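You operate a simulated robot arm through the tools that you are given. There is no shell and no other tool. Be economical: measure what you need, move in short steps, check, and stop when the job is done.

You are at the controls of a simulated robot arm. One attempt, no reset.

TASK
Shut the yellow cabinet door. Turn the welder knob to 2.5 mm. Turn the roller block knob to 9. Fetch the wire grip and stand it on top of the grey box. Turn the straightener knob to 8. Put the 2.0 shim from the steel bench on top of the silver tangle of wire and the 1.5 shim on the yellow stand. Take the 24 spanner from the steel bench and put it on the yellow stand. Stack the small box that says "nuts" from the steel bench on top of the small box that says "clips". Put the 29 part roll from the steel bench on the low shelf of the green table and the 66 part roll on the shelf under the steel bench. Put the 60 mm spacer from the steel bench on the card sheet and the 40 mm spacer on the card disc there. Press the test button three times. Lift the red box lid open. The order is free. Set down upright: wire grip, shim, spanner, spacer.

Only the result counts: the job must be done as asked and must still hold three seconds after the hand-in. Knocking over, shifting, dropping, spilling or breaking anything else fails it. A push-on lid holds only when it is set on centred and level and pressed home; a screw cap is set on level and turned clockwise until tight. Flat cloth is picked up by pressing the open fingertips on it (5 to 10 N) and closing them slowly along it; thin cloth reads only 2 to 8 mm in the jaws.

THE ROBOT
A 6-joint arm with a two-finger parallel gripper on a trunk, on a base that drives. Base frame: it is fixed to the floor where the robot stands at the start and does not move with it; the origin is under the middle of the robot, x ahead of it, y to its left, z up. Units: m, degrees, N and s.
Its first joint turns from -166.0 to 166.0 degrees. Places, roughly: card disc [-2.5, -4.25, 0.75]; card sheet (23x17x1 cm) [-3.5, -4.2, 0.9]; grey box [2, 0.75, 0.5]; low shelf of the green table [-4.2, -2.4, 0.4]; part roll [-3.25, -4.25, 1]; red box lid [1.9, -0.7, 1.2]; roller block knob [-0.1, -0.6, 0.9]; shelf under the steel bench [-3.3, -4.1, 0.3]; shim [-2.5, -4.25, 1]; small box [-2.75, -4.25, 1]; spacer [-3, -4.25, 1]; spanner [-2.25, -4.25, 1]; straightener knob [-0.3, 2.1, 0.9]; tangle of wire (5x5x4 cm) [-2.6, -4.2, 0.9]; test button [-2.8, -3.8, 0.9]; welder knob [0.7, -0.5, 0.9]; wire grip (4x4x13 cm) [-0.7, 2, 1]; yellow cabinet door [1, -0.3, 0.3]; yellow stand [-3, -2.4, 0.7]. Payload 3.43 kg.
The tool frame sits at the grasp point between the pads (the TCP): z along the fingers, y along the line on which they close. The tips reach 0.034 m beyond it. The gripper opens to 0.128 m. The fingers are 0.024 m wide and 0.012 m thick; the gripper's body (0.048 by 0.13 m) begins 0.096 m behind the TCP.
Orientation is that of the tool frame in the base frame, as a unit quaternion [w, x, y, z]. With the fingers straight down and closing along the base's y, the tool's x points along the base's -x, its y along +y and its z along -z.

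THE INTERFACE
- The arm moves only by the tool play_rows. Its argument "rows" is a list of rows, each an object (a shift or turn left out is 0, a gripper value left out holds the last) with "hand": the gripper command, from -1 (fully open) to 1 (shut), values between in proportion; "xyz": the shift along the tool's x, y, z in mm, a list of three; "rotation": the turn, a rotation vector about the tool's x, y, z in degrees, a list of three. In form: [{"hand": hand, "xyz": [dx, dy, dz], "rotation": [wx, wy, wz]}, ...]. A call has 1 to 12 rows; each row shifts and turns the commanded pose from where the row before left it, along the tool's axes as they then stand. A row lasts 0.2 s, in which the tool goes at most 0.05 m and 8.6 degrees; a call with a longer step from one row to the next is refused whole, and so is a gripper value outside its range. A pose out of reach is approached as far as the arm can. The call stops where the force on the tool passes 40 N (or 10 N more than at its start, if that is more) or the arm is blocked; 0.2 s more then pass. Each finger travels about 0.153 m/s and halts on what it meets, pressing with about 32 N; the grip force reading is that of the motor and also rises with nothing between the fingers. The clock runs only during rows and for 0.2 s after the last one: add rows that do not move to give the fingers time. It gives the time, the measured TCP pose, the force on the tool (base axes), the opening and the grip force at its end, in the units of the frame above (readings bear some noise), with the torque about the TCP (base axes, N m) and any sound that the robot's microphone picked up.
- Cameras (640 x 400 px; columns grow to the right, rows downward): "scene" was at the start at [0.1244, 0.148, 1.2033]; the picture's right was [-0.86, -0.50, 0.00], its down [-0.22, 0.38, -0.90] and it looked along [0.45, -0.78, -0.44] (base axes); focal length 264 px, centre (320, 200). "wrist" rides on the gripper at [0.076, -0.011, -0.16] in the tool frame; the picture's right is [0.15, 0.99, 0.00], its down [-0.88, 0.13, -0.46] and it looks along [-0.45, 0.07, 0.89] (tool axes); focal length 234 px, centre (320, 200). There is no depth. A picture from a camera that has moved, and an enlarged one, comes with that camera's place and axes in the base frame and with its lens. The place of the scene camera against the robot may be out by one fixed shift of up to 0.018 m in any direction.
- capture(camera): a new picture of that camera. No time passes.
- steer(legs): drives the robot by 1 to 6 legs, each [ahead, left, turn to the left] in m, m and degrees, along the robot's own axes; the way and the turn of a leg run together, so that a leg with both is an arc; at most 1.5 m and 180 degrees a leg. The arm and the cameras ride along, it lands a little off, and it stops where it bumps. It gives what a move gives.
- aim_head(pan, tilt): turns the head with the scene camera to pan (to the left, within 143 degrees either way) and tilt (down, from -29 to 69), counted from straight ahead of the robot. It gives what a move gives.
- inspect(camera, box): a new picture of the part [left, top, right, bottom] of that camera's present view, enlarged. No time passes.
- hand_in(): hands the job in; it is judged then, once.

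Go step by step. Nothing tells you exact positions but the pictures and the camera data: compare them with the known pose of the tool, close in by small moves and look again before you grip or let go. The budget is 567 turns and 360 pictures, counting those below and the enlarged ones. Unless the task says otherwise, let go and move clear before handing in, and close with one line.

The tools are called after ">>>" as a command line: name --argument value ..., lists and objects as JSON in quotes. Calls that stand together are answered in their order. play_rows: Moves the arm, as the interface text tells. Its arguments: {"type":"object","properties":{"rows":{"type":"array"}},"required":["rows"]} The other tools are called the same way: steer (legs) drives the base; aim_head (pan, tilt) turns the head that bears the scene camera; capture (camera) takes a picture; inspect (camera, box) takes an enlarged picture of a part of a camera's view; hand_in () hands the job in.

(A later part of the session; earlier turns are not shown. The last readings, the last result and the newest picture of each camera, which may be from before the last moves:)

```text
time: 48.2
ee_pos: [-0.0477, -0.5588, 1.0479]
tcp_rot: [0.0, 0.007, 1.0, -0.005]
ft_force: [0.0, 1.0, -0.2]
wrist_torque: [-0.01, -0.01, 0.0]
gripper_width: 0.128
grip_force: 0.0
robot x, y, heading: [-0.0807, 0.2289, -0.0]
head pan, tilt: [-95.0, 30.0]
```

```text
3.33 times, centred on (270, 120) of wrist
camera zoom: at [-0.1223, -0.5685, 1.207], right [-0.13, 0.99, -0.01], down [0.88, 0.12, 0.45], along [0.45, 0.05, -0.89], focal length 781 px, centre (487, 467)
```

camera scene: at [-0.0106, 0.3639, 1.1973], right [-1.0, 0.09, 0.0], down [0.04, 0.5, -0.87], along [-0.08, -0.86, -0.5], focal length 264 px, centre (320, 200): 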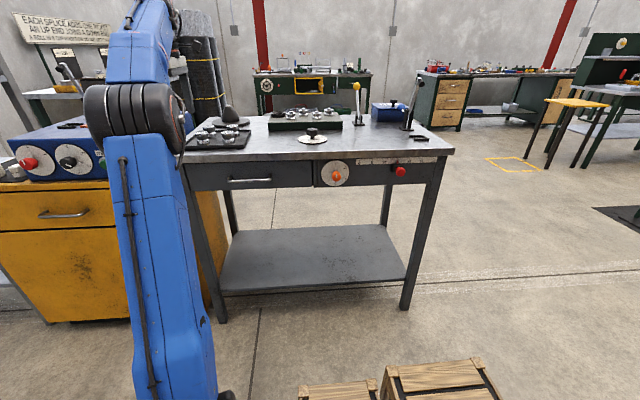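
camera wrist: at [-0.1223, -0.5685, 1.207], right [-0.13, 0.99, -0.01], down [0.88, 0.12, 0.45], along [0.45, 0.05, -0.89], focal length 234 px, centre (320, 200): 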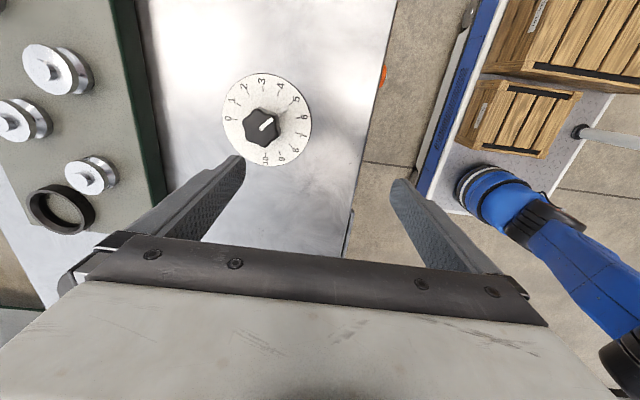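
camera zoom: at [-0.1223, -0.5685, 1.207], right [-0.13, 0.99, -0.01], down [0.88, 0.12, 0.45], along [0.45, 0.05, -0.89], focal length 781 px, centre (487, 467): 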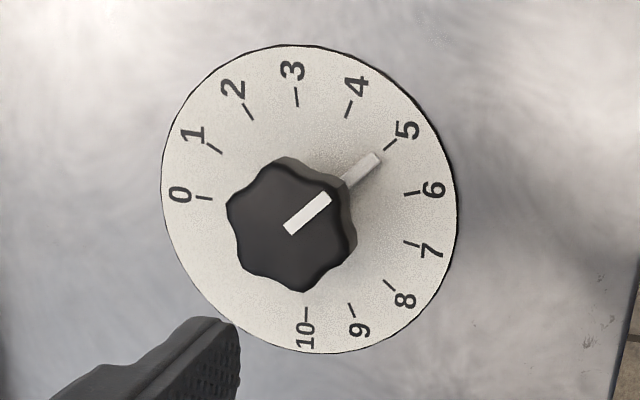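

The dial runs 0–10 over 270°, pointer at 5; 9 needs 108° clockwise. I centre over it, pre-rotate -54° and lower partway.

>>> play_rows --rows '[{"hand": -0.4, "xyz": [22, -36, 0]}, {"xyz": [0, -36, 0]}, {"rotation": [0, 0, -8.5]}, {"rotation": [0, 0, -8.5]}, {"rotation": [0, 0, -8.5]}, {"rotation": [0, 0, -8.5]}, {"rotation": [0, 0, -8.5]}, {"rotation": [0, 0, -8.5]}, {"rotation": [0, 0, -4], "xyz": [0, 0, 40]}]'

>>> capture --camera "wrist"

```text
time: 50.2
ee_pos: [-0.0674, -0.609, 0.9849]
tcp_rot: [-0.003, -0.455, 0.89, -0.003]
ft_force: [0.4, 0.5, -0.4]
wrist_torque: [0.01, -0.02, 0.0]
gripper_width: 0.0894
grip_force: 0.1
out of reach, approached as far as the arm can: row 1, 2, 7
robot x, y, heading: [-0.0818, 0.2261, -0.1]
head pan, tilt: [-95.0, 30.0]
```

```text
322 pictures are left
camera wrist: at [-0.1016, -0.6766, 1.1455], right [-0.89, 0.46, 0.0], down [0.41, 0.79, 0.45], along [0.21, 0.4, -0.89], focal length 234 px, centre (320, 200)
```

wrist: 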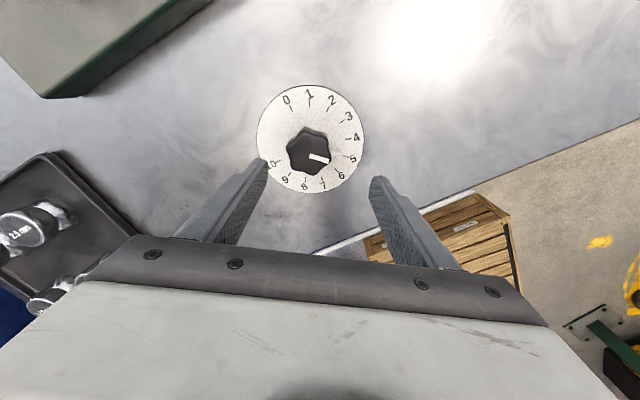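

Near the reach limit here, so I raise slightly and drive 9 cm closer to the bench.

>>> play_rows --rows '[{"xyz": [0, 0, -45]}]'

>>> steer --legs '[[0, -0.1, 0]]'

>>> capture --camera "wrist"

```text
time: 50.6
ee_pos: [-0.0673, -0.6058, 1.0306]
tcp_rot: [-0.004, -0.456, 0.89, -0.006]
ft_force: [0.1, 0.0, 0.2]
wrist_torque: [-0.03, 0.05, -0.03]
gripper_width: 0.0893
grip_force: 0.1
robot x, y, heading: [-0.0834, 0.2273, -0.1]
head pan, tilt: [-95.0, 30.0]
```

```text
time: 51.8
ee_pos: [-0.0664, -0.7075, 1.0306]
tcp_rot: [-0.004, -0.454, 0.891, -0.006]
ft_force: [0.6, 0.4, -0.8]
wrist_torque: [0.05, -0.02, 0.02]
gripper_width: 0.0895
grip_force: 0.0
robot x, y, heading: [-0.0803, 0.1234, 0.1]
head pan, tilt: [-95.0, 30.0]
```

```text
321 pictures are left
camera wrist: at [-0.1008, -0.7752, 1.1898], right [-0.89, 0.46, 0.0], down [0.41, 0.8, 0.44], along [0.21, 0.39, -0.9], focal length 234 px, centre (320, 200)
```

wrist: 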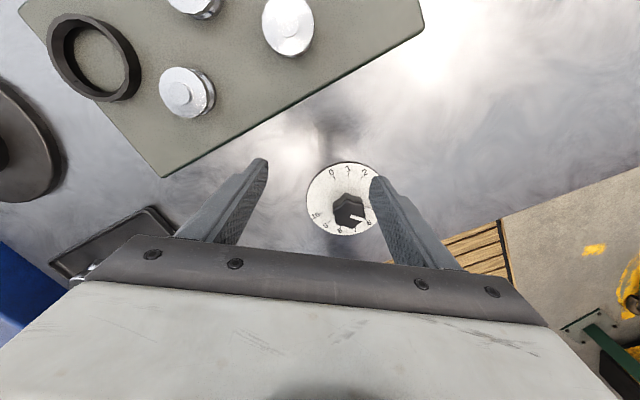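

Knob axis is about (-0.066, -0.637). I shift +7 cm in y and lower partially.

>>> play_rows --rows '[{"xyz": [-28, 20.6, 0]}, {"xyz": [-28, 20.6, 0]}, {"xyz": [0, 0, 40]}, {}]'

>>> capture --camera "wrist"

```text
time: 52.8
ee_pos: [-0.0687, -0.6375, 0.9868]
tcp_rot: [-0.006, -0.455, 0.891, -0.006]
ft_force: [0.5, -0.9, -0.9]
wrist_torque: [0.0, 0.01, -0.03]
gripper_width: 0.0893
grip_force: 0.1
robot x, y, heading: [-0.0814, 0.1283, -0.2]
head pan, tilt: [-95.0, 30.0]
```

```text
320 pictures are left
camera wrist: at [-0.1025, -0.7061, 1.1459], right [-0.89, 0.46, 0.0], down [0.41, 0.8, 0.44], along [0.21, 0.39, -0.9], focal length 234 px, centre (320, 200)
```

wrist: 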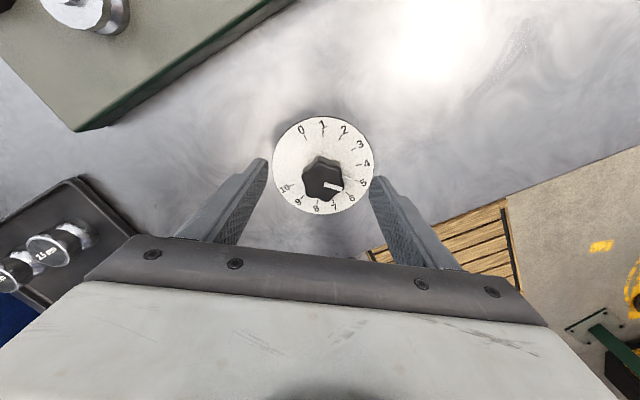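

Centred. Lower 30 mm and grip gently.

>>> play_rows --rows '[{"xyz": [0, 0, 30]}, {"hand": 0.1}, {"hand": 0.3}, {"hand": 1}, {"hand": 1}]'

>>> capture --camera "wrist"

```text
time: 53.8
ee_pos: [-0.0715, -0.6368, 0.9563]
tcp_rot: [-0.005, -0.453, 0.892, -0.003]
ft_force: [-3.6, 3.1, 3.6]
wrist_torque: [0.28, 0.57, 0.05]
gripper_width: 0.0393
grip_force: 45.0
robot x, y, heading: [-0.0843, 0.1257, -0.1]
head pan, tilt: [-95.0, 30.0]
stopped in row 5: the force on the tool passed its limit at 42 N (the readings are from after the stop); the commanded pose is now the measured one
```

```text
319 pictures are left
camera wrist: at [-0.1057, -0.7041, 1.1159], right [-0.89, 0.46, 0.0], down [0.42, 0.79, 0.45], along [0.2, 0.4, -0.9], focal length 234 px, centre (320, 200)
```

wrist: 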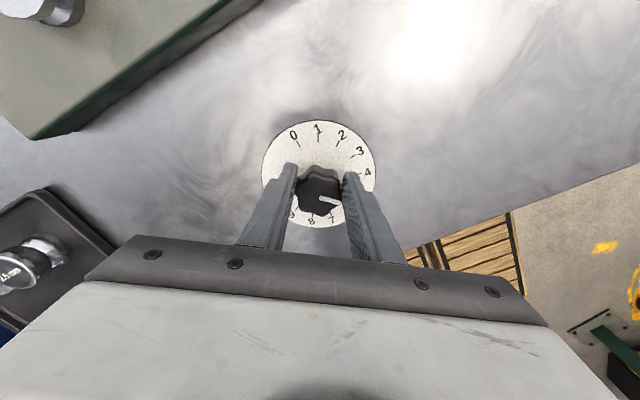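

Gripped. Rotate clockwise.

>>> play_rows --rows '[{"rotation": [0, 0, 6]}, {"rotation": [0, 0, 6]}, {"rotation": [0, 0, 6]}, {"rotation": [0, 0, 6]}, {"rotation": [0, 0, 6]}, {"rotation": [0, 0, 6]}, {"rotation": [0, 0, 6]}, {"rotation": [0, 0, 6]}, {"rotation": [0, 0, 6]}, {"rotation": [0, 0, 6]}]'

>>> capture --camera "wrist"

```text
time: 54.7
ee_pos: [-0.0742, -0.6342, 0.9553]
tcp_rot: [-0.005, -0.297, 0.955, -0.002]
ft_force: [-2.1, 6.0, 6.1]
wrist_torque: [0.75, 0.29, 0.07]
gripper_width: 0.0393
grip_force: 44.6
robot x, y, heading: [-0.0818, 0.1263, -0.0]
head pan, tilt: [-95.0, 30.0]
stopped in row 4: the force on the tool passed its limit at 43 N (the readings are from after the stop); the commanded pose is now the measured one
```

```text
318 pictures are left
camera wrist: at [-0.1283, -0.6868, 1.1158], right [-0.68, 0.73, 0.0], down [0.66, 0.61, 0.45], along [0.33, 0.3, -0.89], focal length 234 px, centre (320, 200)
```

wrist: 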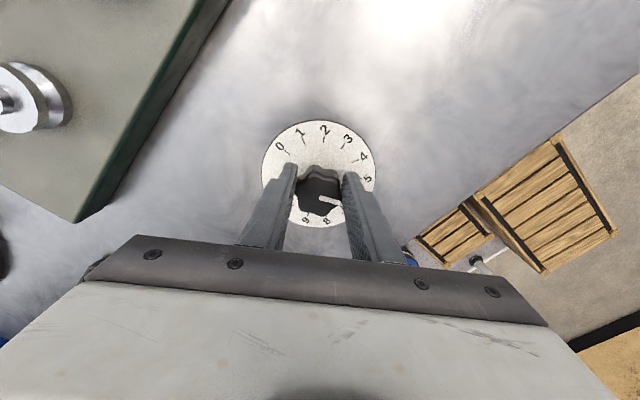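

Continue turning.

>>> play_rows --rows '[{"rotation": [0, 0, 6]}, {"rotation": [0, 0, 6]}, {"rotation": [0, 0, 6]}, {"rotation": [0, 0, 6]}, {"rotation": [0, 0, 6]}, {"rotation": [0, 0, 6]}, {"rotation": [0, 0, 6]}, {"rotation": [0, 0, 6]}, {"rotation": [0, 0, 6]}, {"rotation": [0, 0, 6]}]'

>>> capture --camera "wrist"

```text
time: 55.4
ee_pos: [-0.0739, -0.6332, 0.9569]
tcp_rot: [-0.004, -0.187, 0.982, -0.001]
ft_force: [-1.5, 7.3, 8.1]
wrist_torque: [0.89, -0.15, 0.07]
gripper_width: 0.0391
grip_force: 45.0
robot x, y, heading: [-0.081, 0.1272, -0.3]
head pan, tilt: [-95.0, 30.0]
stopped in row 3: the force on the tool passed its limit at 42 N (the readings are from after the stop); the commanded pose is now the measured one
```

```text
317 pictures are left
camera wrist: at [-0.1396, -0.6718, 1.1157], right [-0.5, 0.87, 0.0], down [0.78, 0.44, 0.45], along [0.39, 0.23, -0.89], focal length 234 px, centre (320, 200)
```

wrist: 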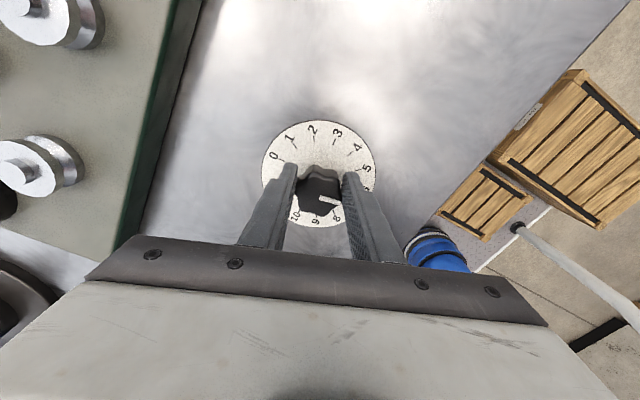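

Progress: 33° so far. Continue with slower steps.

>>> play_rows --rows '[{"rotation": [0, 0, 4]}, {"rotation": [0, 0, 4]}, {"rotation": [0, 0, 4]}, {"rotation": [0, 0, 4]}, {"rotation": [0, 0, 4]}, {"rotation": [0, 0, 4]}, {"rotation": [0, 0, 4]}, {"rotation": [0, 0, 4]}, {"rotation": [0, 0, 4]}, {"rotation": [0, 0, 4]}]'

>>> play_rows --rows '[{"rotation": [0, 0, 4]}, {"rotation": [0, 0, 4]}, {"rotation": [0, 0, 4]}, {"rotation": [0, 0, 4]}, {"rotation": [0, 0, 4]}, {"rotation": [0, 0, 4]}, {"rotation": [0, 0, 4]}, {"rotation": [0, 0, 4]}, {"rotation": [0, 0, 4]}, {"rotation": [0, 0, 4]}]'

>>> capture --camera "wrist"

```text
time: 56.1
ee_pos: [-0.0752, -0.6316, 0.9549]
tcp_rot: [-0.003, -0.107, 0.994, 0.001]
ft_force: [-1.5, 6.6, 6.7]
wrist_torque: [0.82, -0.05, 0.07]
gripper_width: 0.0393
grip_force: 45.0
robot x, y, heading: [-0.0831, 0.1268, 0.0]
head pan, tilt: [-95.0, 30.0]
stopped in row 3: the force on the tool passed its limit at 41 N (the readings are from after the stop); the commanded pose is now the measured one
```

```text
time: 57.0
ee_pos: [-0.0753, -0.6304, 0.9575]
tcp_rot: [-0.005, 0.0, 1.0, 0.003]
ft_force: [-1.6, 8.2, 7.8]
wrist_torque: [0.84, -0.36, 0.05]
gripper_width: 0.0391
grip_force: 44.9
robot x, y, heading: [-0.0832, 0.1296, -0.0]
head pan, tilt: [-95.0, 30.0]
stopped in row 4: the force on the tool passed its limit at 43 N (the readings are from after the stop); the commanded pose is now the measured one
```

```text
316 pictures are left
camera wrist: at [-0.1499, -0.6426, 1.1156], right [-0.14, 0.99, 0.01], down [0.88, 0.13, 0.45], along [0.44, 0.07, -0.89], focal length 234 px, centre (320, 200)
```

wrist: 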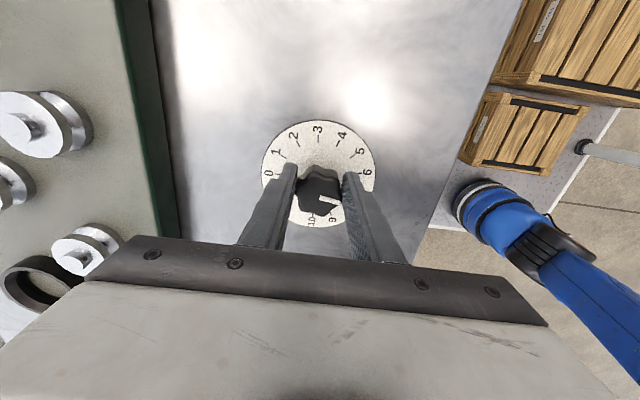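

Halfway (54° turned). Continue.

>>> play_rows --rows '[{"rotation": [0, 0, 4]}, {"rotation": [0, 0, 4]}, {"rotation": [0, 0, 4]}, {"rotation": [0, 0, 4]}, {"rotation": [0, 0, 4]}]'

>>> play_rows --rows '[{"rotation": [0, 0, 4]}, {"rotation": [0, 0, 4]}, {"rotation": [0, 0, 4]}, {"rotation": [0, 0, 4]}, {"rotation": [0, 0, 4]}]'

>>> play_rows --rows '[{"rotation": [0, 0, 4]}, {"rotation": [0, 0, 4]}, {"rotation": [0, 0, 4]}]'

>>> capture --camera "wrist"

```text
time: 57.9
ee_pos: [-0.0765, -0.6273, 0.956]
tcp_rot: [-0.004, 0.12, 0.993, 0.005]
ft_force: [-0.9, 9.1, 7.7]
wrist_torque: [0.76, -0.4, 0.05]
gripper_width: 0.0395
grip_force: 45.1
robot x, y, heading: [-0.08, 0.1294, -0.1]
head pan, tilt: [-95.0, 30.0]
stopped in row 4: the force on the tool passed its limit at 43 N (the readings are from after the stop); the commanded pose is now the measured one
```

```text
time: 58.6
ee_pos: [-0.0758, -0.627, 0.956]
tcp_rot: [-0.004, 0.195, 0.981, 0.006]
ft_force: [0.4, 10.0, 8.6]
wrist_torque: [0.74, -0.4, 0.08]
gripper_width: 0.0394
grip_force: 44.5
robot x, y, heading: [-0.0826, 0.1283, 0.2]
head pan, tilt: [-95.0, 30.0]
stopped in row 3: the force on the tool passed its limit at 42 N (the readings are from after the stop); the commanded pose is now the measured one
```

```text
time: 59.4
ee_pos: [-0.0749, -0.6243, 0.9568]
tcp_rot: [-0.006, 0.285, 0.958, 0.007]
ft_force: [0.6, 10.2, 8.2]
wrist_torque: [0.71, -0.43, 0.07]
gripper_width: 0.0394
grip_force: 44.5
robot x, y, heading: [-0.083, 0.1312, -0.2]
head pan, tilt: [-95.0, 30.0]
stopped in row 3: the force on the tool passed its limit at 43 N (the readings are from after the stop); the commanded pose is now the measured one
```

```text
315 pictures are left
camera wrist: at [-0.1427, -0.5964, 1.116], right [0.42, 0.91, 0.01], down [0.81, -0.38, 0.45], along [0.41, -0.18, -0.9], focal length 234 px, centre (320, 200)
```

wrist: 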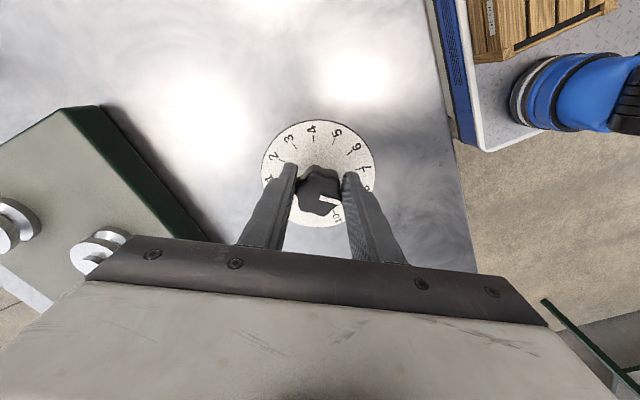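

About 20° more.

>>> play_rows --rows '[{"rotation": [0, 0, 4]}, {"rotation": [0, 0, 4]}, {"rotation": [0, 0, 4]}]'

>>> play_rows --rows '[{"rotation": [0, 0, 4]}, {"rotation": [0, 0, 4]}]'

>>> inspect --camera "wrist" --box '[240, 100, 400, 240]'

```text
time: 60.4
ee_pos: [-0.0731, -0.6236, 0.9562]
tcp_rot: [-0.005, 0.384, 0.923, 0.008]
ft_force: [2.5, 9.3, 7.5]
wrist_torque: [0.76, -0.36, 0.06]
gripper_width: 0.0393
grip_force: 45.2
robot x, y, heading: [-0.0815, 0.1272, -0.2]
head pan, tilt: [-95.0, 30.0]
stopped in row 3: the force on the tool passed its limit at 41 N (the readings are from after the stop); the commanded pose is now the measured one
```

```text
time: 61.0
ee_pos: [-0.0721, -0.6232, 0.957]
tcp_rot: [-0.006, 0.448, 0.894, 0.009]
ft_force: [13.8, 36.2, -5.3]
wrist_torque: [0.71, -0.86, 0.33]
gripper_width: 0.0393
grip_force: 45.1
robot x, y, heading: [-0.0798, 0.1315, 0.2]
head pan, tilt: [-95.0, 30.0]
```

```text
2.86 times, centred on (320, 170) of wrist
camera zoom: at [-0.1256, -0.5731, 1.1165], right [0.7, 0.71, 0.01], down [0.63, -0.64, 0.44], along [0.32, -0.3, -0.9], focal length 669 px, centre (320, 286)
```

zoom: 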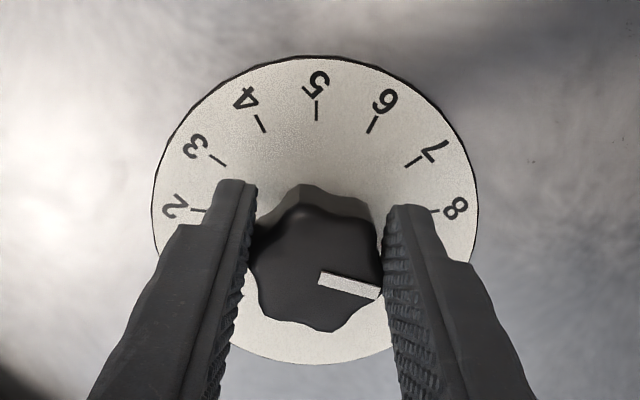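

Nearly there. I release and back off upward to read it.

>>> play_rows --rows '[{"hand": 0.2}, {"hand": -0.3}, {"hand": -0.3}, {"xyz": [0, 0, -40]}, {"xyz": [0, 0, -30]}]'

>>> inspect --camera "wrist" --box '[240, 100, 400, 240]'

```text
time: 62.2
ee_pos: [-0.0744, -0.6253, 1.027]
tcp_rot: [-0.006, 0.447, 0.895, 0.008]
ft_force: [0.2, 0.0, 0.2]
wrist_torque: [0.02, -0.05, 0.01]
gripper_width: 0.0833
grip_force: 0.0
robot x, y, heading: [-0.082, 0.1303, 0.0]
head pan, tilt: [-95.0, 30.0]
```

```text
2.86 times, centred on (320, 170) of wrist
camera zoom: at [-0.1276, -0.5761, 1.1863], right [0.7, 0.71, 0.01], down [0.63, -0.64, 0.44], along [0.32, -0.3, -0.9], focal length 669 px, centre (320, 286)
```

zoom: 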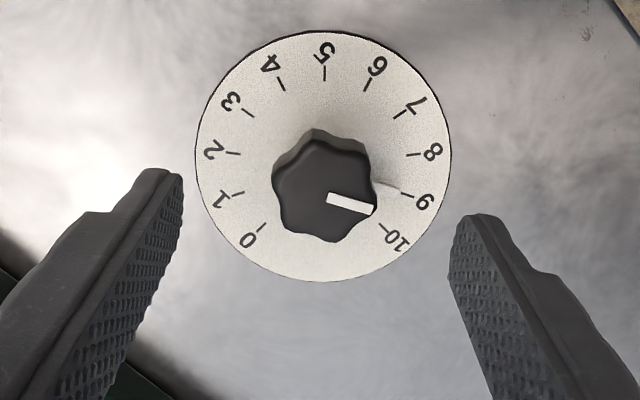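

>>> inspect --camera "wrist" --box '[325, 130, 355, 155]'

```text
16.00 times, centred on (340, 142) of wrist
camera zoom: at [-0.1276, -0.5761, 1.1863], right [0.7, 0.71, 0.01], down [0.63, -0.64, 0.44], along [0.32, -0.3, -0.9], focal length 3747 px, centre (0, 1120)
```

zoom: 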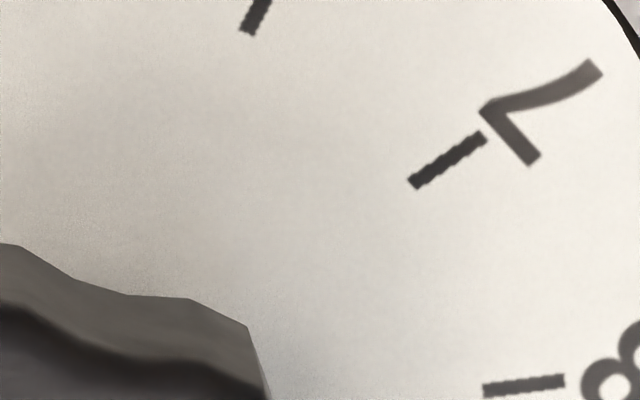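

>>> inspect --camera "wrist" --box '[325, 150, 361, 175]'

```text
16.00 times, centred on (343, 162) of wrist
camera zoom: at [-0.1276, -0.5761, 1.1863], right [0.7, 0.71, 0.01], down [0.63, -0.64, 0.44], along [0.32, -0.3, -0.9], focal length 3747 px, centre (-48, 800)
```

zoom: 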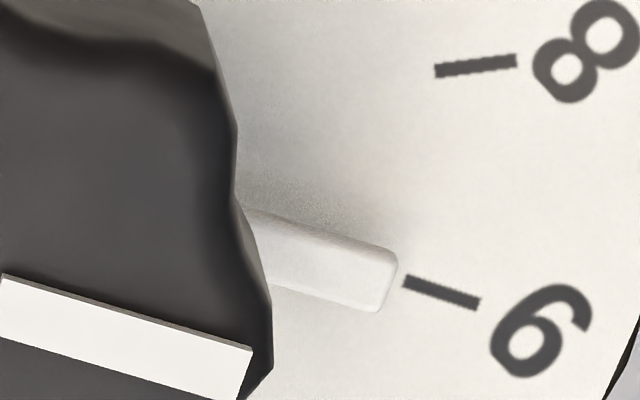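

The roller knob points exactly at 9. Next the straightener at y≈2; I raise the arm and drive back from the bench.

>>> play_rows --rows '[{"hand": -1, "xyz": [0, 0, -30], "rotation": [0, 0, -8.5]}, {"rotation": [0, 0, -8.5]}, {"rotation": [0, 0, -8.5]}, {"rotation": [0, 0, -8.5]}, {"rotation": [0, 0, -8.5]}, {"rotation": [0, 0, -8.5]}]'

>>> steer --legs '[[0, 0.8, 0], [0, 0, 180]]'

>>> aim_head --pan -90 --tilt 25

>>> capture --camera "scene"

```text
time: 63.6
ee_pos: [-0.0735, -0.627, 1.0549]
tcp_rot: [-0.002, 0.017, 1.0, 0.011]
ft_force: [0.8, 0.4, 0.7]
wrist_torque: [-0.03, 0.04, 0.0]
gripper_width: 0.1281
grip_force: 0.0
robot x, y, heading: [-0.0824, 0.1307, -0.0]
head pan, tilt: [-95.0, 30.0]
```

```text
time: 75.5
ee_pos: [-0.1768, 1.6858, 1.0555]
tcp_rot: [0.009, 0.999, 0.037, 0.003]
ft_force: [-0.4, -1.0, -0.6]
wrist_torque: [0.01, -0.02, 0.0]
gripper_width: 0.128
grip_force: 0.0
robot x, y, heading: [-0.0837, 0.9364, -173.9]
head pan, tilt: [-95.0, 30.0]
```

```text
time: 76.1
ee_pos: [-0.176, 1.6846, 1.0558]
tcp_rot: [0.009, 0.999, 0.036, 0.004]
ft_force: [1.1, 1.0, -0.5]
wrist_torque: [-0.02, -0.01, 0.02]
gripper_width: 0.1278
grip_force: 0.0
robot x, y, heading: [-0.0817, 0.9358, -173.9]
head pan, tilt: [-90.0, 25.0]
```

```text
310 pictures are left
camera scene: at [-0.1516, 0.8061, 1.2053], right [0.99, 0.11, 0.0], down [0.05, -0.42, -0.91], along [-0.1, 0.9, -0.42], focal length 264 px, centre (320, 200)
```

scene: 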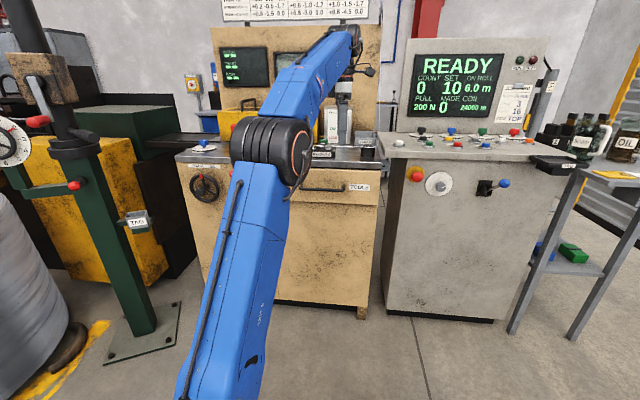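

The arm hides the view; I swing it aside to the right to see the straightener.

>>> play_rows --rows '[{"xyz": [45, 15, 0]}, {"xyz": [45, 15, 0]}, {"xyz": [45, 15, 0]}, {"xyz": [45, 15, 0]}, {"xyz": [45, 15, 0]}, {"xyz": [45, 15, 0]}, {"xyz": [45, 15, 0]}, {"xyz": [45, 15, 0]}, {"xyz": [45, 15, 0]}]'

>>> capture --camera "scene"

```text
time: 78.1
ee_pos: [0.2108, 1.5513, 1.0154]
tcp_rot: [0.007, 0.999, 0.038, 0.005]
ft_force: [-1.1, -0.5, 0.2]
wrist_torque: [-0.04, -0.07, 0.01]
gripper_width: 0.1281
grip_force: 0.0
out of reach, approached as far as the arm can: row 5, 6, 7, 8, 9
robot x, y, heading: [-0.0837, 0.9331, -173.6]
head pan, tilt: [-90.0, 25.0]
```

```text
309 pictures are left
camera scene: at [-0.1518, 0.8061, 1.2053], right [0.99, 0.11, 0.0], down [0.05, -0.42, -0.91], along [-0.1, 0.9, -0.42], focal length 264 px, centre (320, 200)
```

scene: 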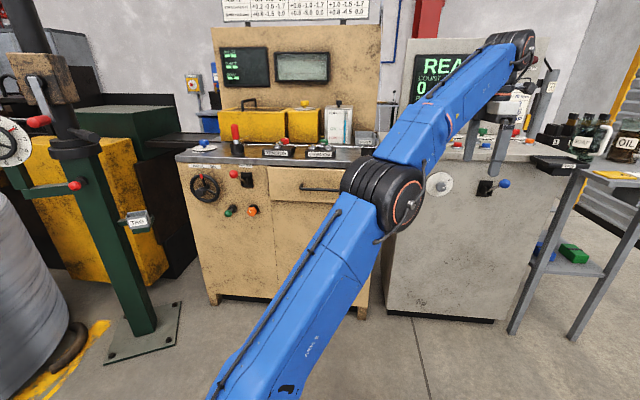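

>>> inspect --camera "scene" --box '[180, 80, 400, 220]'

>>> inspect --camera "scene" --box '[220, 110, 340, 170]'

```text
2.86 times, centred on (290, 150) of scene
camera zoom: at [-0.1518, 0.8061, 1.2053], right [0.99, 0.11, 0.0], down [0.05, -0.42, -0.91], along [-0.1, 0.9, -0.42], focal length 756 px, centre (406, 343)
```

zoom: 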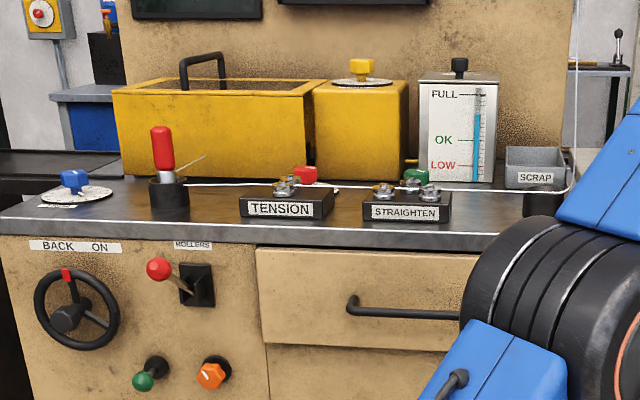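

```text
5.33 times, centred on (280, 140) of scene
camera zoom: at [-0.1518, 0.8061, 1.2053], right [0.99, 0.11, 0.0], down [0.05, -0.42, -0.91], along [-0.1, 0.9, -0.42], focal length 1410 px, centre (533, 520)
```

zoom: 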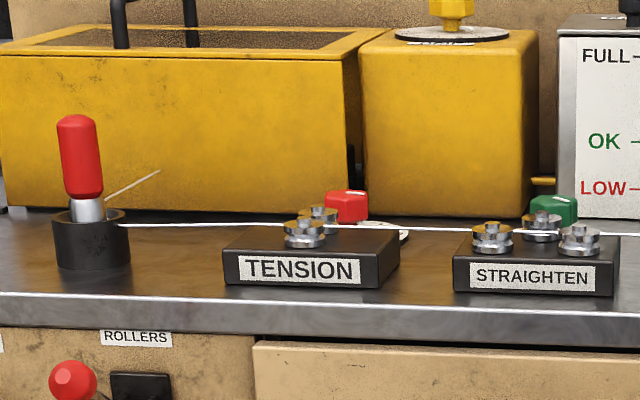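

The straightener knob is the green one near (-0.28, 2.06), and the wire grip is the red-handled piece standing at about (-0.67, 1.97). I bring the arm in and drive closer.

>>> play_rows --rows '[{"xyz": [-45, 5, -10]}, {"xyz": [-45, 0, -10]}, {"xyz": [-45, 0, -10]}, {"xyz": [-45, 0, -10]}, {"xyz": [-45, 0, -10]}, {"xyz": [-45, 0, -10]}, {"xyz": [-45, 0, 0]}, {"xyz": [-45, 0, 0]}]'

>>> steer --legs '[[0, 0, -6.3], [0.22, -0.36, 0]]'

>>> capture --camera "wrist"

>>> capture --camera "scene"

```text
time: 79.9
ee_pos: [-0.1451, 1.5217, 1.0724]
tcp_rot: [0.01, 0.999, 0.035, 0.003]
ft_force: [-0.6, 0.0, 0.1]
wrist_torque: [-0.01, -0.01, -0.02]
gripper_width: 0.1279
grip_force: 0.1
robot x, y, heading: [-0.082, 0.9351, -173.7]
head pan, tilt: [-90.0, 25.0]
```

```text
time: 83.0
ee_pos: [-0.3165, 1.88, 1.0711]
tcp_rot: [0.01, 1.0, -0.011, 0.003]
ft_force: [0.5, -0.5, -0.6]
wrist_torque: [0.02, -0.01, -0.02]
gripper_width: 0.128
grip_force: 0.1
robot x, y, heading: [-0.3118, 1.283, -179.1]
head pan, tilt: [-90.0, 25.0]
```

```text
306 pictures are left
camera wrist: at [-0.2398, 1.8908, 1.2301], right [0.12, -0.99, 0.02], down [-0.89, -0.1, 0.45], along [-0.45, -0.07, -0.89], focal length 234 px, centre (320, 200)
```

wrist: 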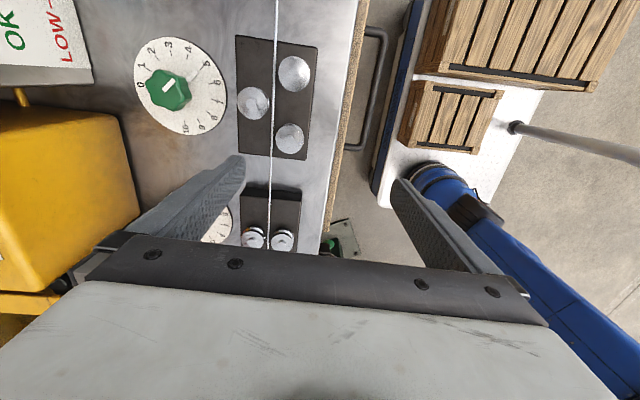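

```text
305 pictures are left
camera scene: at [-0.3915, 1.1669, 1.2053], right [1.0, 0.01, 0.0], down [0.01, -0.42, -0.91], along [-0.01, 0.91, -0.42], focal length 264 px, centre (320, 200)
```

scene: 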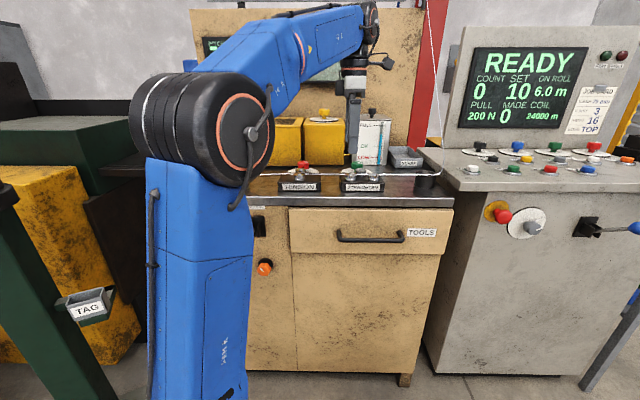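

>>> inspect --camera "wrist" --box '[120, 20, 330, 170]'

```text
2.67 times, centred on (225, 95) of wrist
camera zoom: at [-0.2398, 1.8908, 1.2301], right [0.12, -0.99, 0.02], down [-0.89, -0.1, 0.45], along [-0.45, -0.07, -0.89], focal length 624 px, centre (573, 480)
```

zoom: 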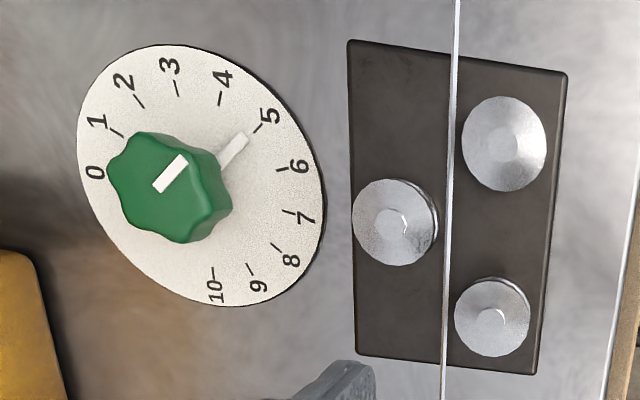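

The straightener points at 5; 8 is 81° clockwise. Knob axis ≈ (-0.264, 2.05). I move above it with fingers half open and a 15° yaw.

>>> play_rows --rows '[{"hand": -0.1, "xyz": [13, -43, 0]}, {"xyz": [13, -43, 0]}, {"xyz": [13, -43, 0]}, {"xyz": [13, -41, 0]}, {"rotation": [0, 0, 7.5]}, {"rotation": [0, 0, 7.5]}, {"xyz": [0, 0, 35]}, {}]'

>>> capture --camera "wrist"

```text
time: 84.8
ee_pos: [-0.262, 2.0386, 1.0222]
tcp_rot: [0.009, 0.99, -0.143, 0.004]
ft_force: [0.7, -0.3, -0.4]
wrist_torque: [-0.02, 0.02, 0.0]
gripper_width: 0.0704
grip_force: 0.2
out of reach, approached as far as the arm can: row 4
robot x, y, heading: [-0.3137, 1.2884, -179.0]
head pan, tilt: [-90.0, 25.0]
```

```text
303 pictures are left
camera wrist: at [-0.1871, 2.0303, 1.182], right [-0.14, -0.99, 0.02], down [-0.88, 0.13, 0.45], along [-0.45, 0.05, -0.89], focal length 234 px, centre (320, 200)
```

wrist: 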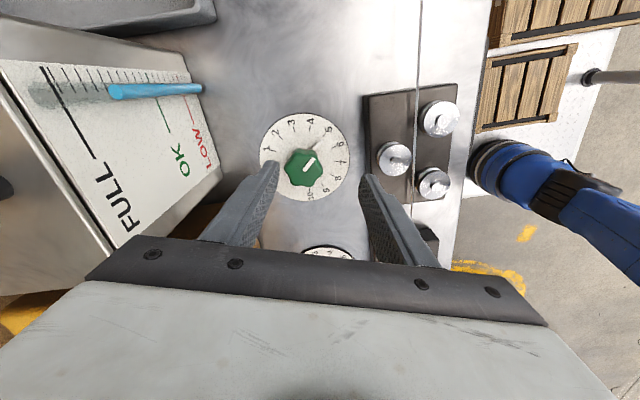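

Knob axis lies ~16 mm further in +y. Correct and lower.

>>> play_rows --rows '[{"xyz": [-4, -16, 10]}, {"xyz": [0, 0, 20]}, {}]'

>>> capture --camera "wrist"

```text
time: 85.6
ee_pos: [-0.261, 2.0554, 0.9918]
tcp_rot: [0.01, 0.99, -0.142, 0.003]
ft_force: [-0.4, 0.0, 0.0]
wrist_torque: [0.03, -0.03, 0.02]
gripper_width: 0.0705
grip_force: 0.0
robot x, y, heading: [-0.3153, 1.2889, -179.3]
head pan, tilt: [-90.0, 25.0]
```

```text
302 pictures are left
camera wrist: at [-0.1851, 2.0467, 1.1511], right [-0.14, -0.99, 0.02], down [-0.88, 0.13, 0.45], along [-0.45, 0.05, -0.89], focal length 234 px, centre (320, 200)
```

wrist: 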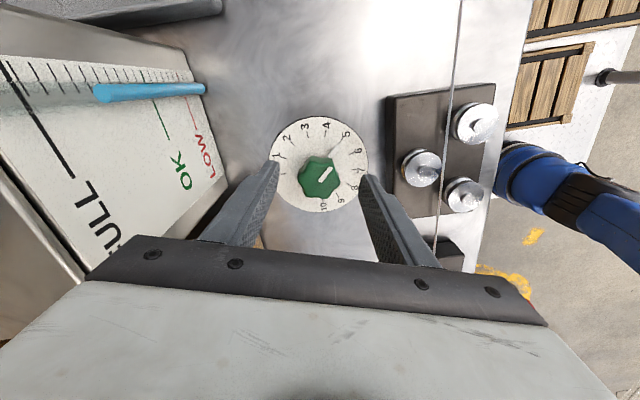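

Centred. Lower 33 mm and grip.

>>> play_rows --rows '[{"xyz": [0, 0, 17]}, {"xyz": [0, 0, 16]}, {"hand": 0.1}, {"hand": 0.3}, {"hand": 1}, {"hand": 1}]'

>>> play_rows --rows '[{"rotation": [0, 0, 4]}, {"rotation": [0, 0, 4]}, {"rotation": [0, 0, 4]}, {"rotation": [0, 0, 4]}, {"rotation": [0, 0, 4]}]'

>>> capture --camera "wrist"

```text
time: 87.0
ee_pos: [-0.2612, 2.0538, 0.9594]
tcp_rot: [0.01, 0.99, -0.142, 0.003]
ft_force: [-3.1, -10.0, -4.5]
wrist_torque: [-0.36, -0.04, 0.09]
gripper_width: 0.0386
grip_force: 45.1
robot x, y, heading: [-0.3125, 1.2862, -179.2]
head pan, tilt: [-90.0, 25.0]
```

```text
time: 87.7
ee_pos: [-0.2619, 2.0528, 0.959]
tcp_rot: [0.011, 0.975, -0.221, 0.004]
ft_force: [-2.8, -7.1, 4.1]
wrist_torque: [-0.69, 0.21, 0.09]
gripper_width: 0.0389
grip_force: 45.1
robot x, y, heading: [-0.3094, 1.2875, -179.3]
head pan, tilt: [-90.0, 25.0]
stopped in row 3: the force on the tool passed its limit at 43 N (the readings are from after the stop); the commanded pose is now the measured one
```

```text
301 pictures are left
camera wrist: at [-0.1891, 2.0333, 1.1191], right [-0.29, -0.96, 0.02], down [-0.85, 0.27, 0.45], along [-0.43, 0.11, -0.89], focal length 234 px, centre (320, 200)
```

wrist: 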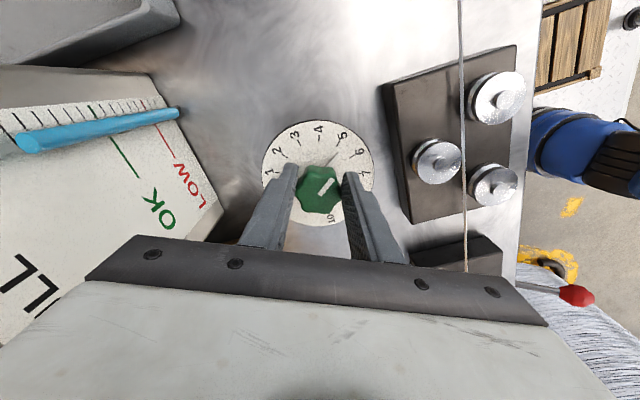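

Turning works. Continue toward yaw 97°.

>>> play_rows --rows '[{"rotation": [0, 0, 4]}, {"rotation": [0, 0, 4]}, {"rotation": [0, 0, 4]}, {"rotation": [0, 0, 4]}, {"rotation": [0, 0, 4]}]'

>>> play_rows --rows '[{"rotation": [0, 0, 4]}, {"rotation": [0, 0, 4]}, {"rotation": [0, 0, 4]}, {"rotation": [0, 0, 4]}, {"rotation": [0, 0, 4]}]'

>>> play_rows --rows '[{"rotation": [0, 0, 4]}, {"rotation": [0, 0, 4]}, {"rotation": [0, 0, 4]}, {"rotation": [0, 0, 4]}, {"rotation": [0, 0, 4]}]'

>>> capture --camera "wrist"

```text
time: 88.7
ee_pos: [-0.2624, 2.0517, 0.9597]
tcp_rot: [0.012, 0.942, -0.335, 0.005]
ft_force: [-5.1, -10.3, 5.0]
wrist_torque: [-0.73, 0.4, 0.07]
gripper_width: 0.0386
grip_force: 45.1
robot x, y, heading: [-0.3129, 1.2873, -179.1]
head pan, tilt: [-90.0, 25.0]
stopped in row 4: the force on the tool passed its limit at 43 N (the readings are from after the stop); the commanded pose is now the measured one
```

```text
time: 89.4
ee_pos: [-0.2651, 2.051, 0.9595]
tcp_rot: [0.013, 0.913, -0.408, 0.006]
ft_force: [-5.3, -10.8, 5.1]
wrist_torque: [-0.82, 0.37, 0.15]
gripper_width: 0.0385
grip_force: 45.4
robot x, y, heading: [-0.3112, 1.2887, -179.2]
head pan, tilt: [-90.0, 25.0]
stopped in row 3: the force on the tool passed its limit at 43 N (the readings are from after the stop); the commanded pose is now the measured one
```

```text
time: 90.3
ee_pos: [-0.2668, 2.048, 0.9599]
tcp_rot: [0.013, 0.855, -0.519, 0.007]
ft_force: [-7.0, -10.0, 5.8]
wrist_torque: [-0.99, 0.37, 0.09]
gripper_width: 0.0386
grip_force: 44.4
robot x, y, heading: [-0.3109, 1.2869, -179.0]
head pan, tilt: [-90.0, 25.0]
stopped in row 4: the force on the tool passed its limit at 42 N (the readings are from after the stop); the commanded pose is now the measured one
```

```text
300 pictures are left
camera wrist: at [-0.2211, 1.9909, 1.1206], right [-0.81, -0.59, 0.02], down [-0.52, 0.74, 0.43], along [-0.27, 0.34, -0.9], focal length 234 px, centre (320, 200)
```

wrist: 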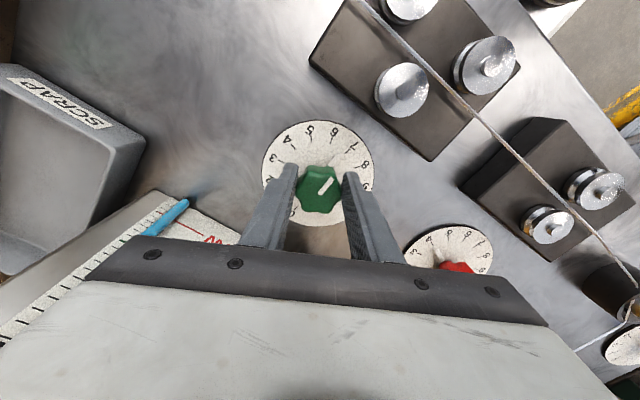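

>>> play_rows --rows '[{"rotation": [0, 0, 4]}, {"rotation": [0, 0, 4]}, {"rotation": [0, 0, 4]}, {"rotation": [0, 0, 4]}, {"rotation": [0, 0, 4]}]'

>>> play_rows --rows '[{"rotation": [0, 0, 4]}, {"rotation": [0, 0, 4]}, {"rotation": [0, 0, 4]}, {"rotation": [0, 0, 4]}]'

>>> inspect --camera "wrist" --box '[240, 100, 400, 240]'

```text
time: 91.2
ee_pos: [-0.2688, 2.0485, 0.9585]
tcp_rot: [0.014, 0.792, -0.61, 0.008]
ft_force: [-5.7, -8.5, 5.2]
wrist_torque: [-0.97, 0.5, 0.1]
gripper_width: 0.0384
grip_force: 45.0
robot x, y, heading: [-0.3142, 1.2849, -179.3]
head pan, tilt: [-90.0, 25.0]
stopped in row 4: the force on the tool passed its limit at 42 N (the readings are from after the stop); the commanded pose is now the measured one
```

```text
time: 92.2
ee_pos: [-0.272, 2.0481, 0.9605]
tcp_rot: [0.014, 0.708, -0.706, 0.009]
ft_force: [-5.8, -7.2, 5.9]
wrist_torque: [-1.3, 0.54, 0.05]
gripper_width: 0.0386
grip_force: 44.2
robot x, y, heading: [-0.3114, 1.2887, -179.0]
head pan, tilt: [-90.0, 25.0]
stopped in row 4: the force on the tool passed its limit at 42 N (the readings are from after the stop); the commanded pose is now the measured one
```

```text
2.86 times, centred on (320, 170) of wrist
camera zoom: at [-0.2582, 1.9769, 1.1215], right [-0.99, -0.15, 0.01], down [-0.13, 0.9, 0.43], along [-0.07, 0.42, -0.9], focal length 669 px, centre (320, 286)
```

zoom: 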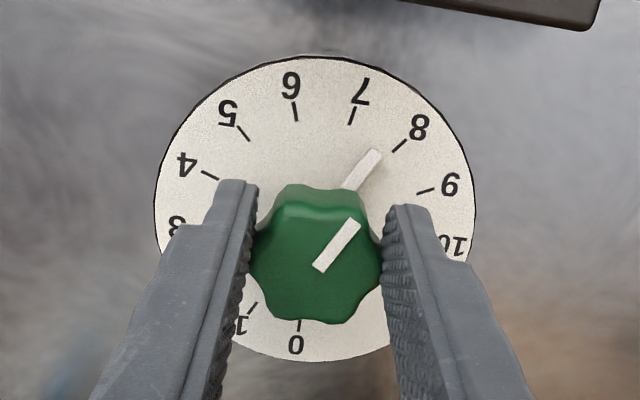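

About 7° short of 8.

>>> play_rows --rows '[{"rotation": [0, 0, 4]}, {"rotation": [0, 0, 3.2]}, {}]'

>>> inspect --camera "wrist" --box '[240, 100, 400, 240]'

```text
time: 93.0
ee_pos: [-0.2725, 2.0468, 0.9598]
tcp_rot: [-0.012, -0.662, 0.749, -0.01]
ft_force: [-20.3, -10.6, 11.6]
wrist_torque: [-0.91, 0.97, 0.13]
gripper_width: 0.0386
grip_force: 45.1
robot x, y, heading: [-0.3137, 1.2863, -179.3]
head pan, tilt: [-90.0, 25.0]
```

```text
2.86 times, centred on (320, 170) of wrist
camera zoom: at [-0.2691, 1.9759, 1.1215], right [-1.0, -0.02, 0.01], down [-0.02, 0.9, 0.43], along [-0.02, 0.43, -0.9], focal length 669 px, centre (320, 286)
```

zoom: 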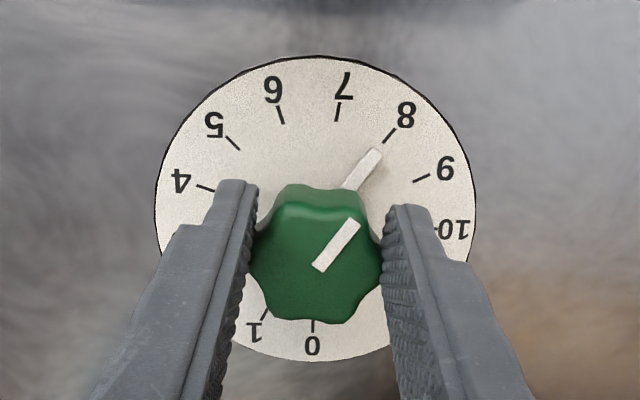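

Aligned with 8. Release, raise, and check.

>>> play_rows --rows '[{"hand": 0.2}, {"hand": -0.2}, {"hand": -0.2}, {"xyz": [0, 0, -40]}, {"xyz": [0, 0, -40]}]'

>>> capture --camera "wrist"

>>> inspect --camera "wrist" --box '[260, 90, 380, 200]'

```text
time: 94.2
ee_pos: [-0.2724, 2.0508, 1.0398]
tcp_rot: [-0.013, -0.663, 0.749, -0.011]
ft_force: [0.6, -0.3, 0.5]
wrist_torque: [0.03, 0.0, -0.01]
gripper_width: 0.0768
grip_force: 0.0
robot x, y, heading: [-0.3128, 1.2872, -179.3]
head pan, tilt: [-90.0, 25.0]
```

```text
297 pictures are left
camera wrist: at [-0.2691, 1.9788, 1.2003], right [-1.0, -0.02, 0.01], down [-0.02, 0.9, 0.43], along [-0.02, 0.42, -0.91], focal length 234 px, centre (320, 200)
```

wrist: 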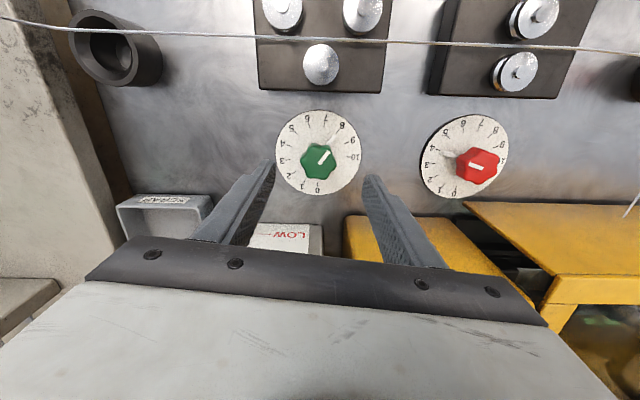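

```text
3.64 times, centred on (320, 145) of wrist
camera zoom: at [-0.2691, 1.9788, 1.2003], right [-1.0, -0.02, 0.01], down [-0.02, 0.9, 0.43], along [-0.02, 0.42, -0.91], focal length 852 px, centre (320, 400)
```

zoom: 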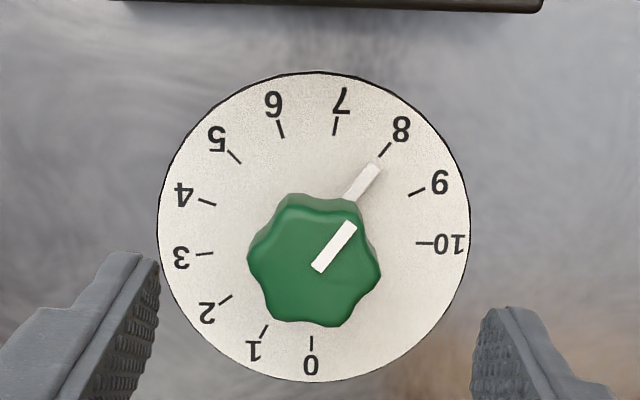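

Straightener reads 8. Now I go look at the wire grip from above.

>>> play_rows --rows '[{"xyz": [30, 0, -35]}, {"xyz": [30, 0, -35]}, {"xyz": [30, 38, 0]}, {"xyz": [30, 38, 0]}, {"xyz": [30, 38, 0]}, {"xyz": [30, 38, 0]}, {"xyz": [20, 38, 0]}, {"xyz": [0, 38, 0]}, {"xyz": [0, 38, 0]}, {"xyz": [0, 38, 0]}]'

>>> capture --camera "wrist"

>>> capture --camera "scene"

```text
time: 96.4
ee_pos: [-0.6026, 1.8816, 1.0937]
tcp_rot: [-0.013, -0.662, 0.749, -0.01]
ft_force: [-0.4, -0.1, 0.6]
wrist_torque: [0.01, 0.0, 0.01]
gripper_width: 0.077
grip_force: 0.2
out of reach, approached as far as the arm can: row 1, 2
robot x, y, heading: [-0.3138, 1.2851, -178.9]
head pan, tilt: [-90.0, 25.0]
```

```text
295 pictures are left
camera wrist: at [-0.5981, 1.8096, 1.2552], right [-1.0, -0.02, 0.01], down [-0.02, 0.9, 0.43], along [-0.02, 0.43, -0.9], focal length 234 px, centre (320, 200)
```

wrist: 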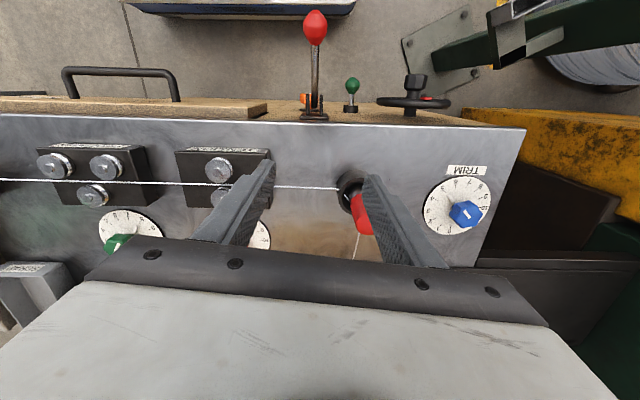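

```text
294 pictures are left
camera scene: at [-0.3924, 1.1647, 1.2053], right [1.0, 0.02, 0.0], down [0.01, -0.42, -0.91], along [-0.01, 0.91, -0.42], focal length 264 px, centre (320, 200)
```

scene: 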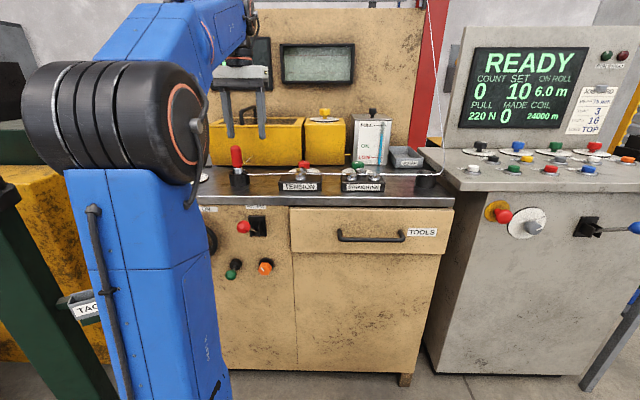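

>>> inspect --camera "scene" --box '[215, 130, 295, 200]'

>>> inspect --camera "wrist" --box '[290, 150, 410, 250]'

```text
5.71 times, centred on (255, 165) of scene
camera zoom: at [-0.3924, 1.1647, 1.2053], right [1.0, 0.02, 0.0], down [0.01, -0.42, -0.91], along [-0.01, 0.91, -0.42], focal length 1511 px, centre (691, 400)
```

zoom: 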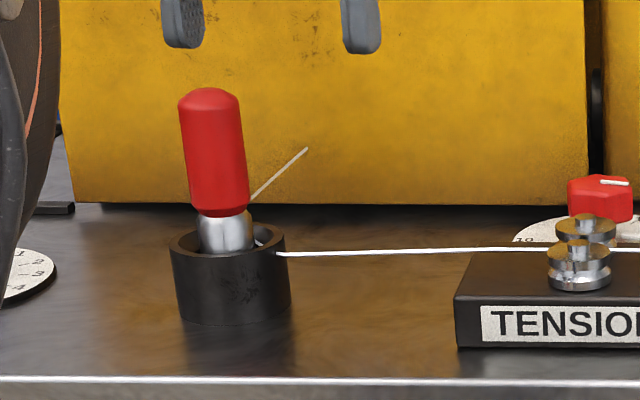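

```text
4.00 times, centred on (350, 200) of wrist
camera zoom: at [-0.5981, 1.8096, 1.2552], right [-1.0, -0.02, 0.01], down [-0.02, 0.9, 0.43], along [-0.02, 0.43, -0.9], focal length 937 px, centre (200, 200)
```

zoom: 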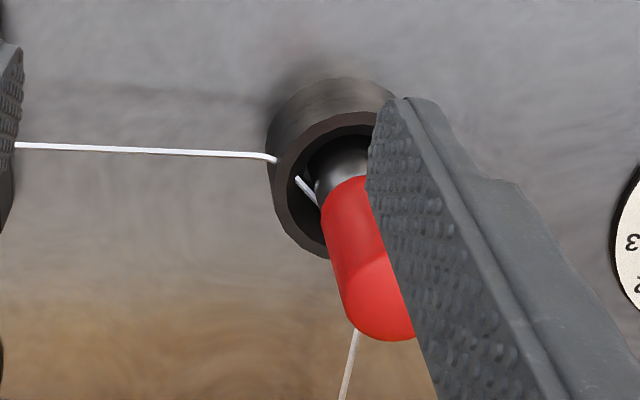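

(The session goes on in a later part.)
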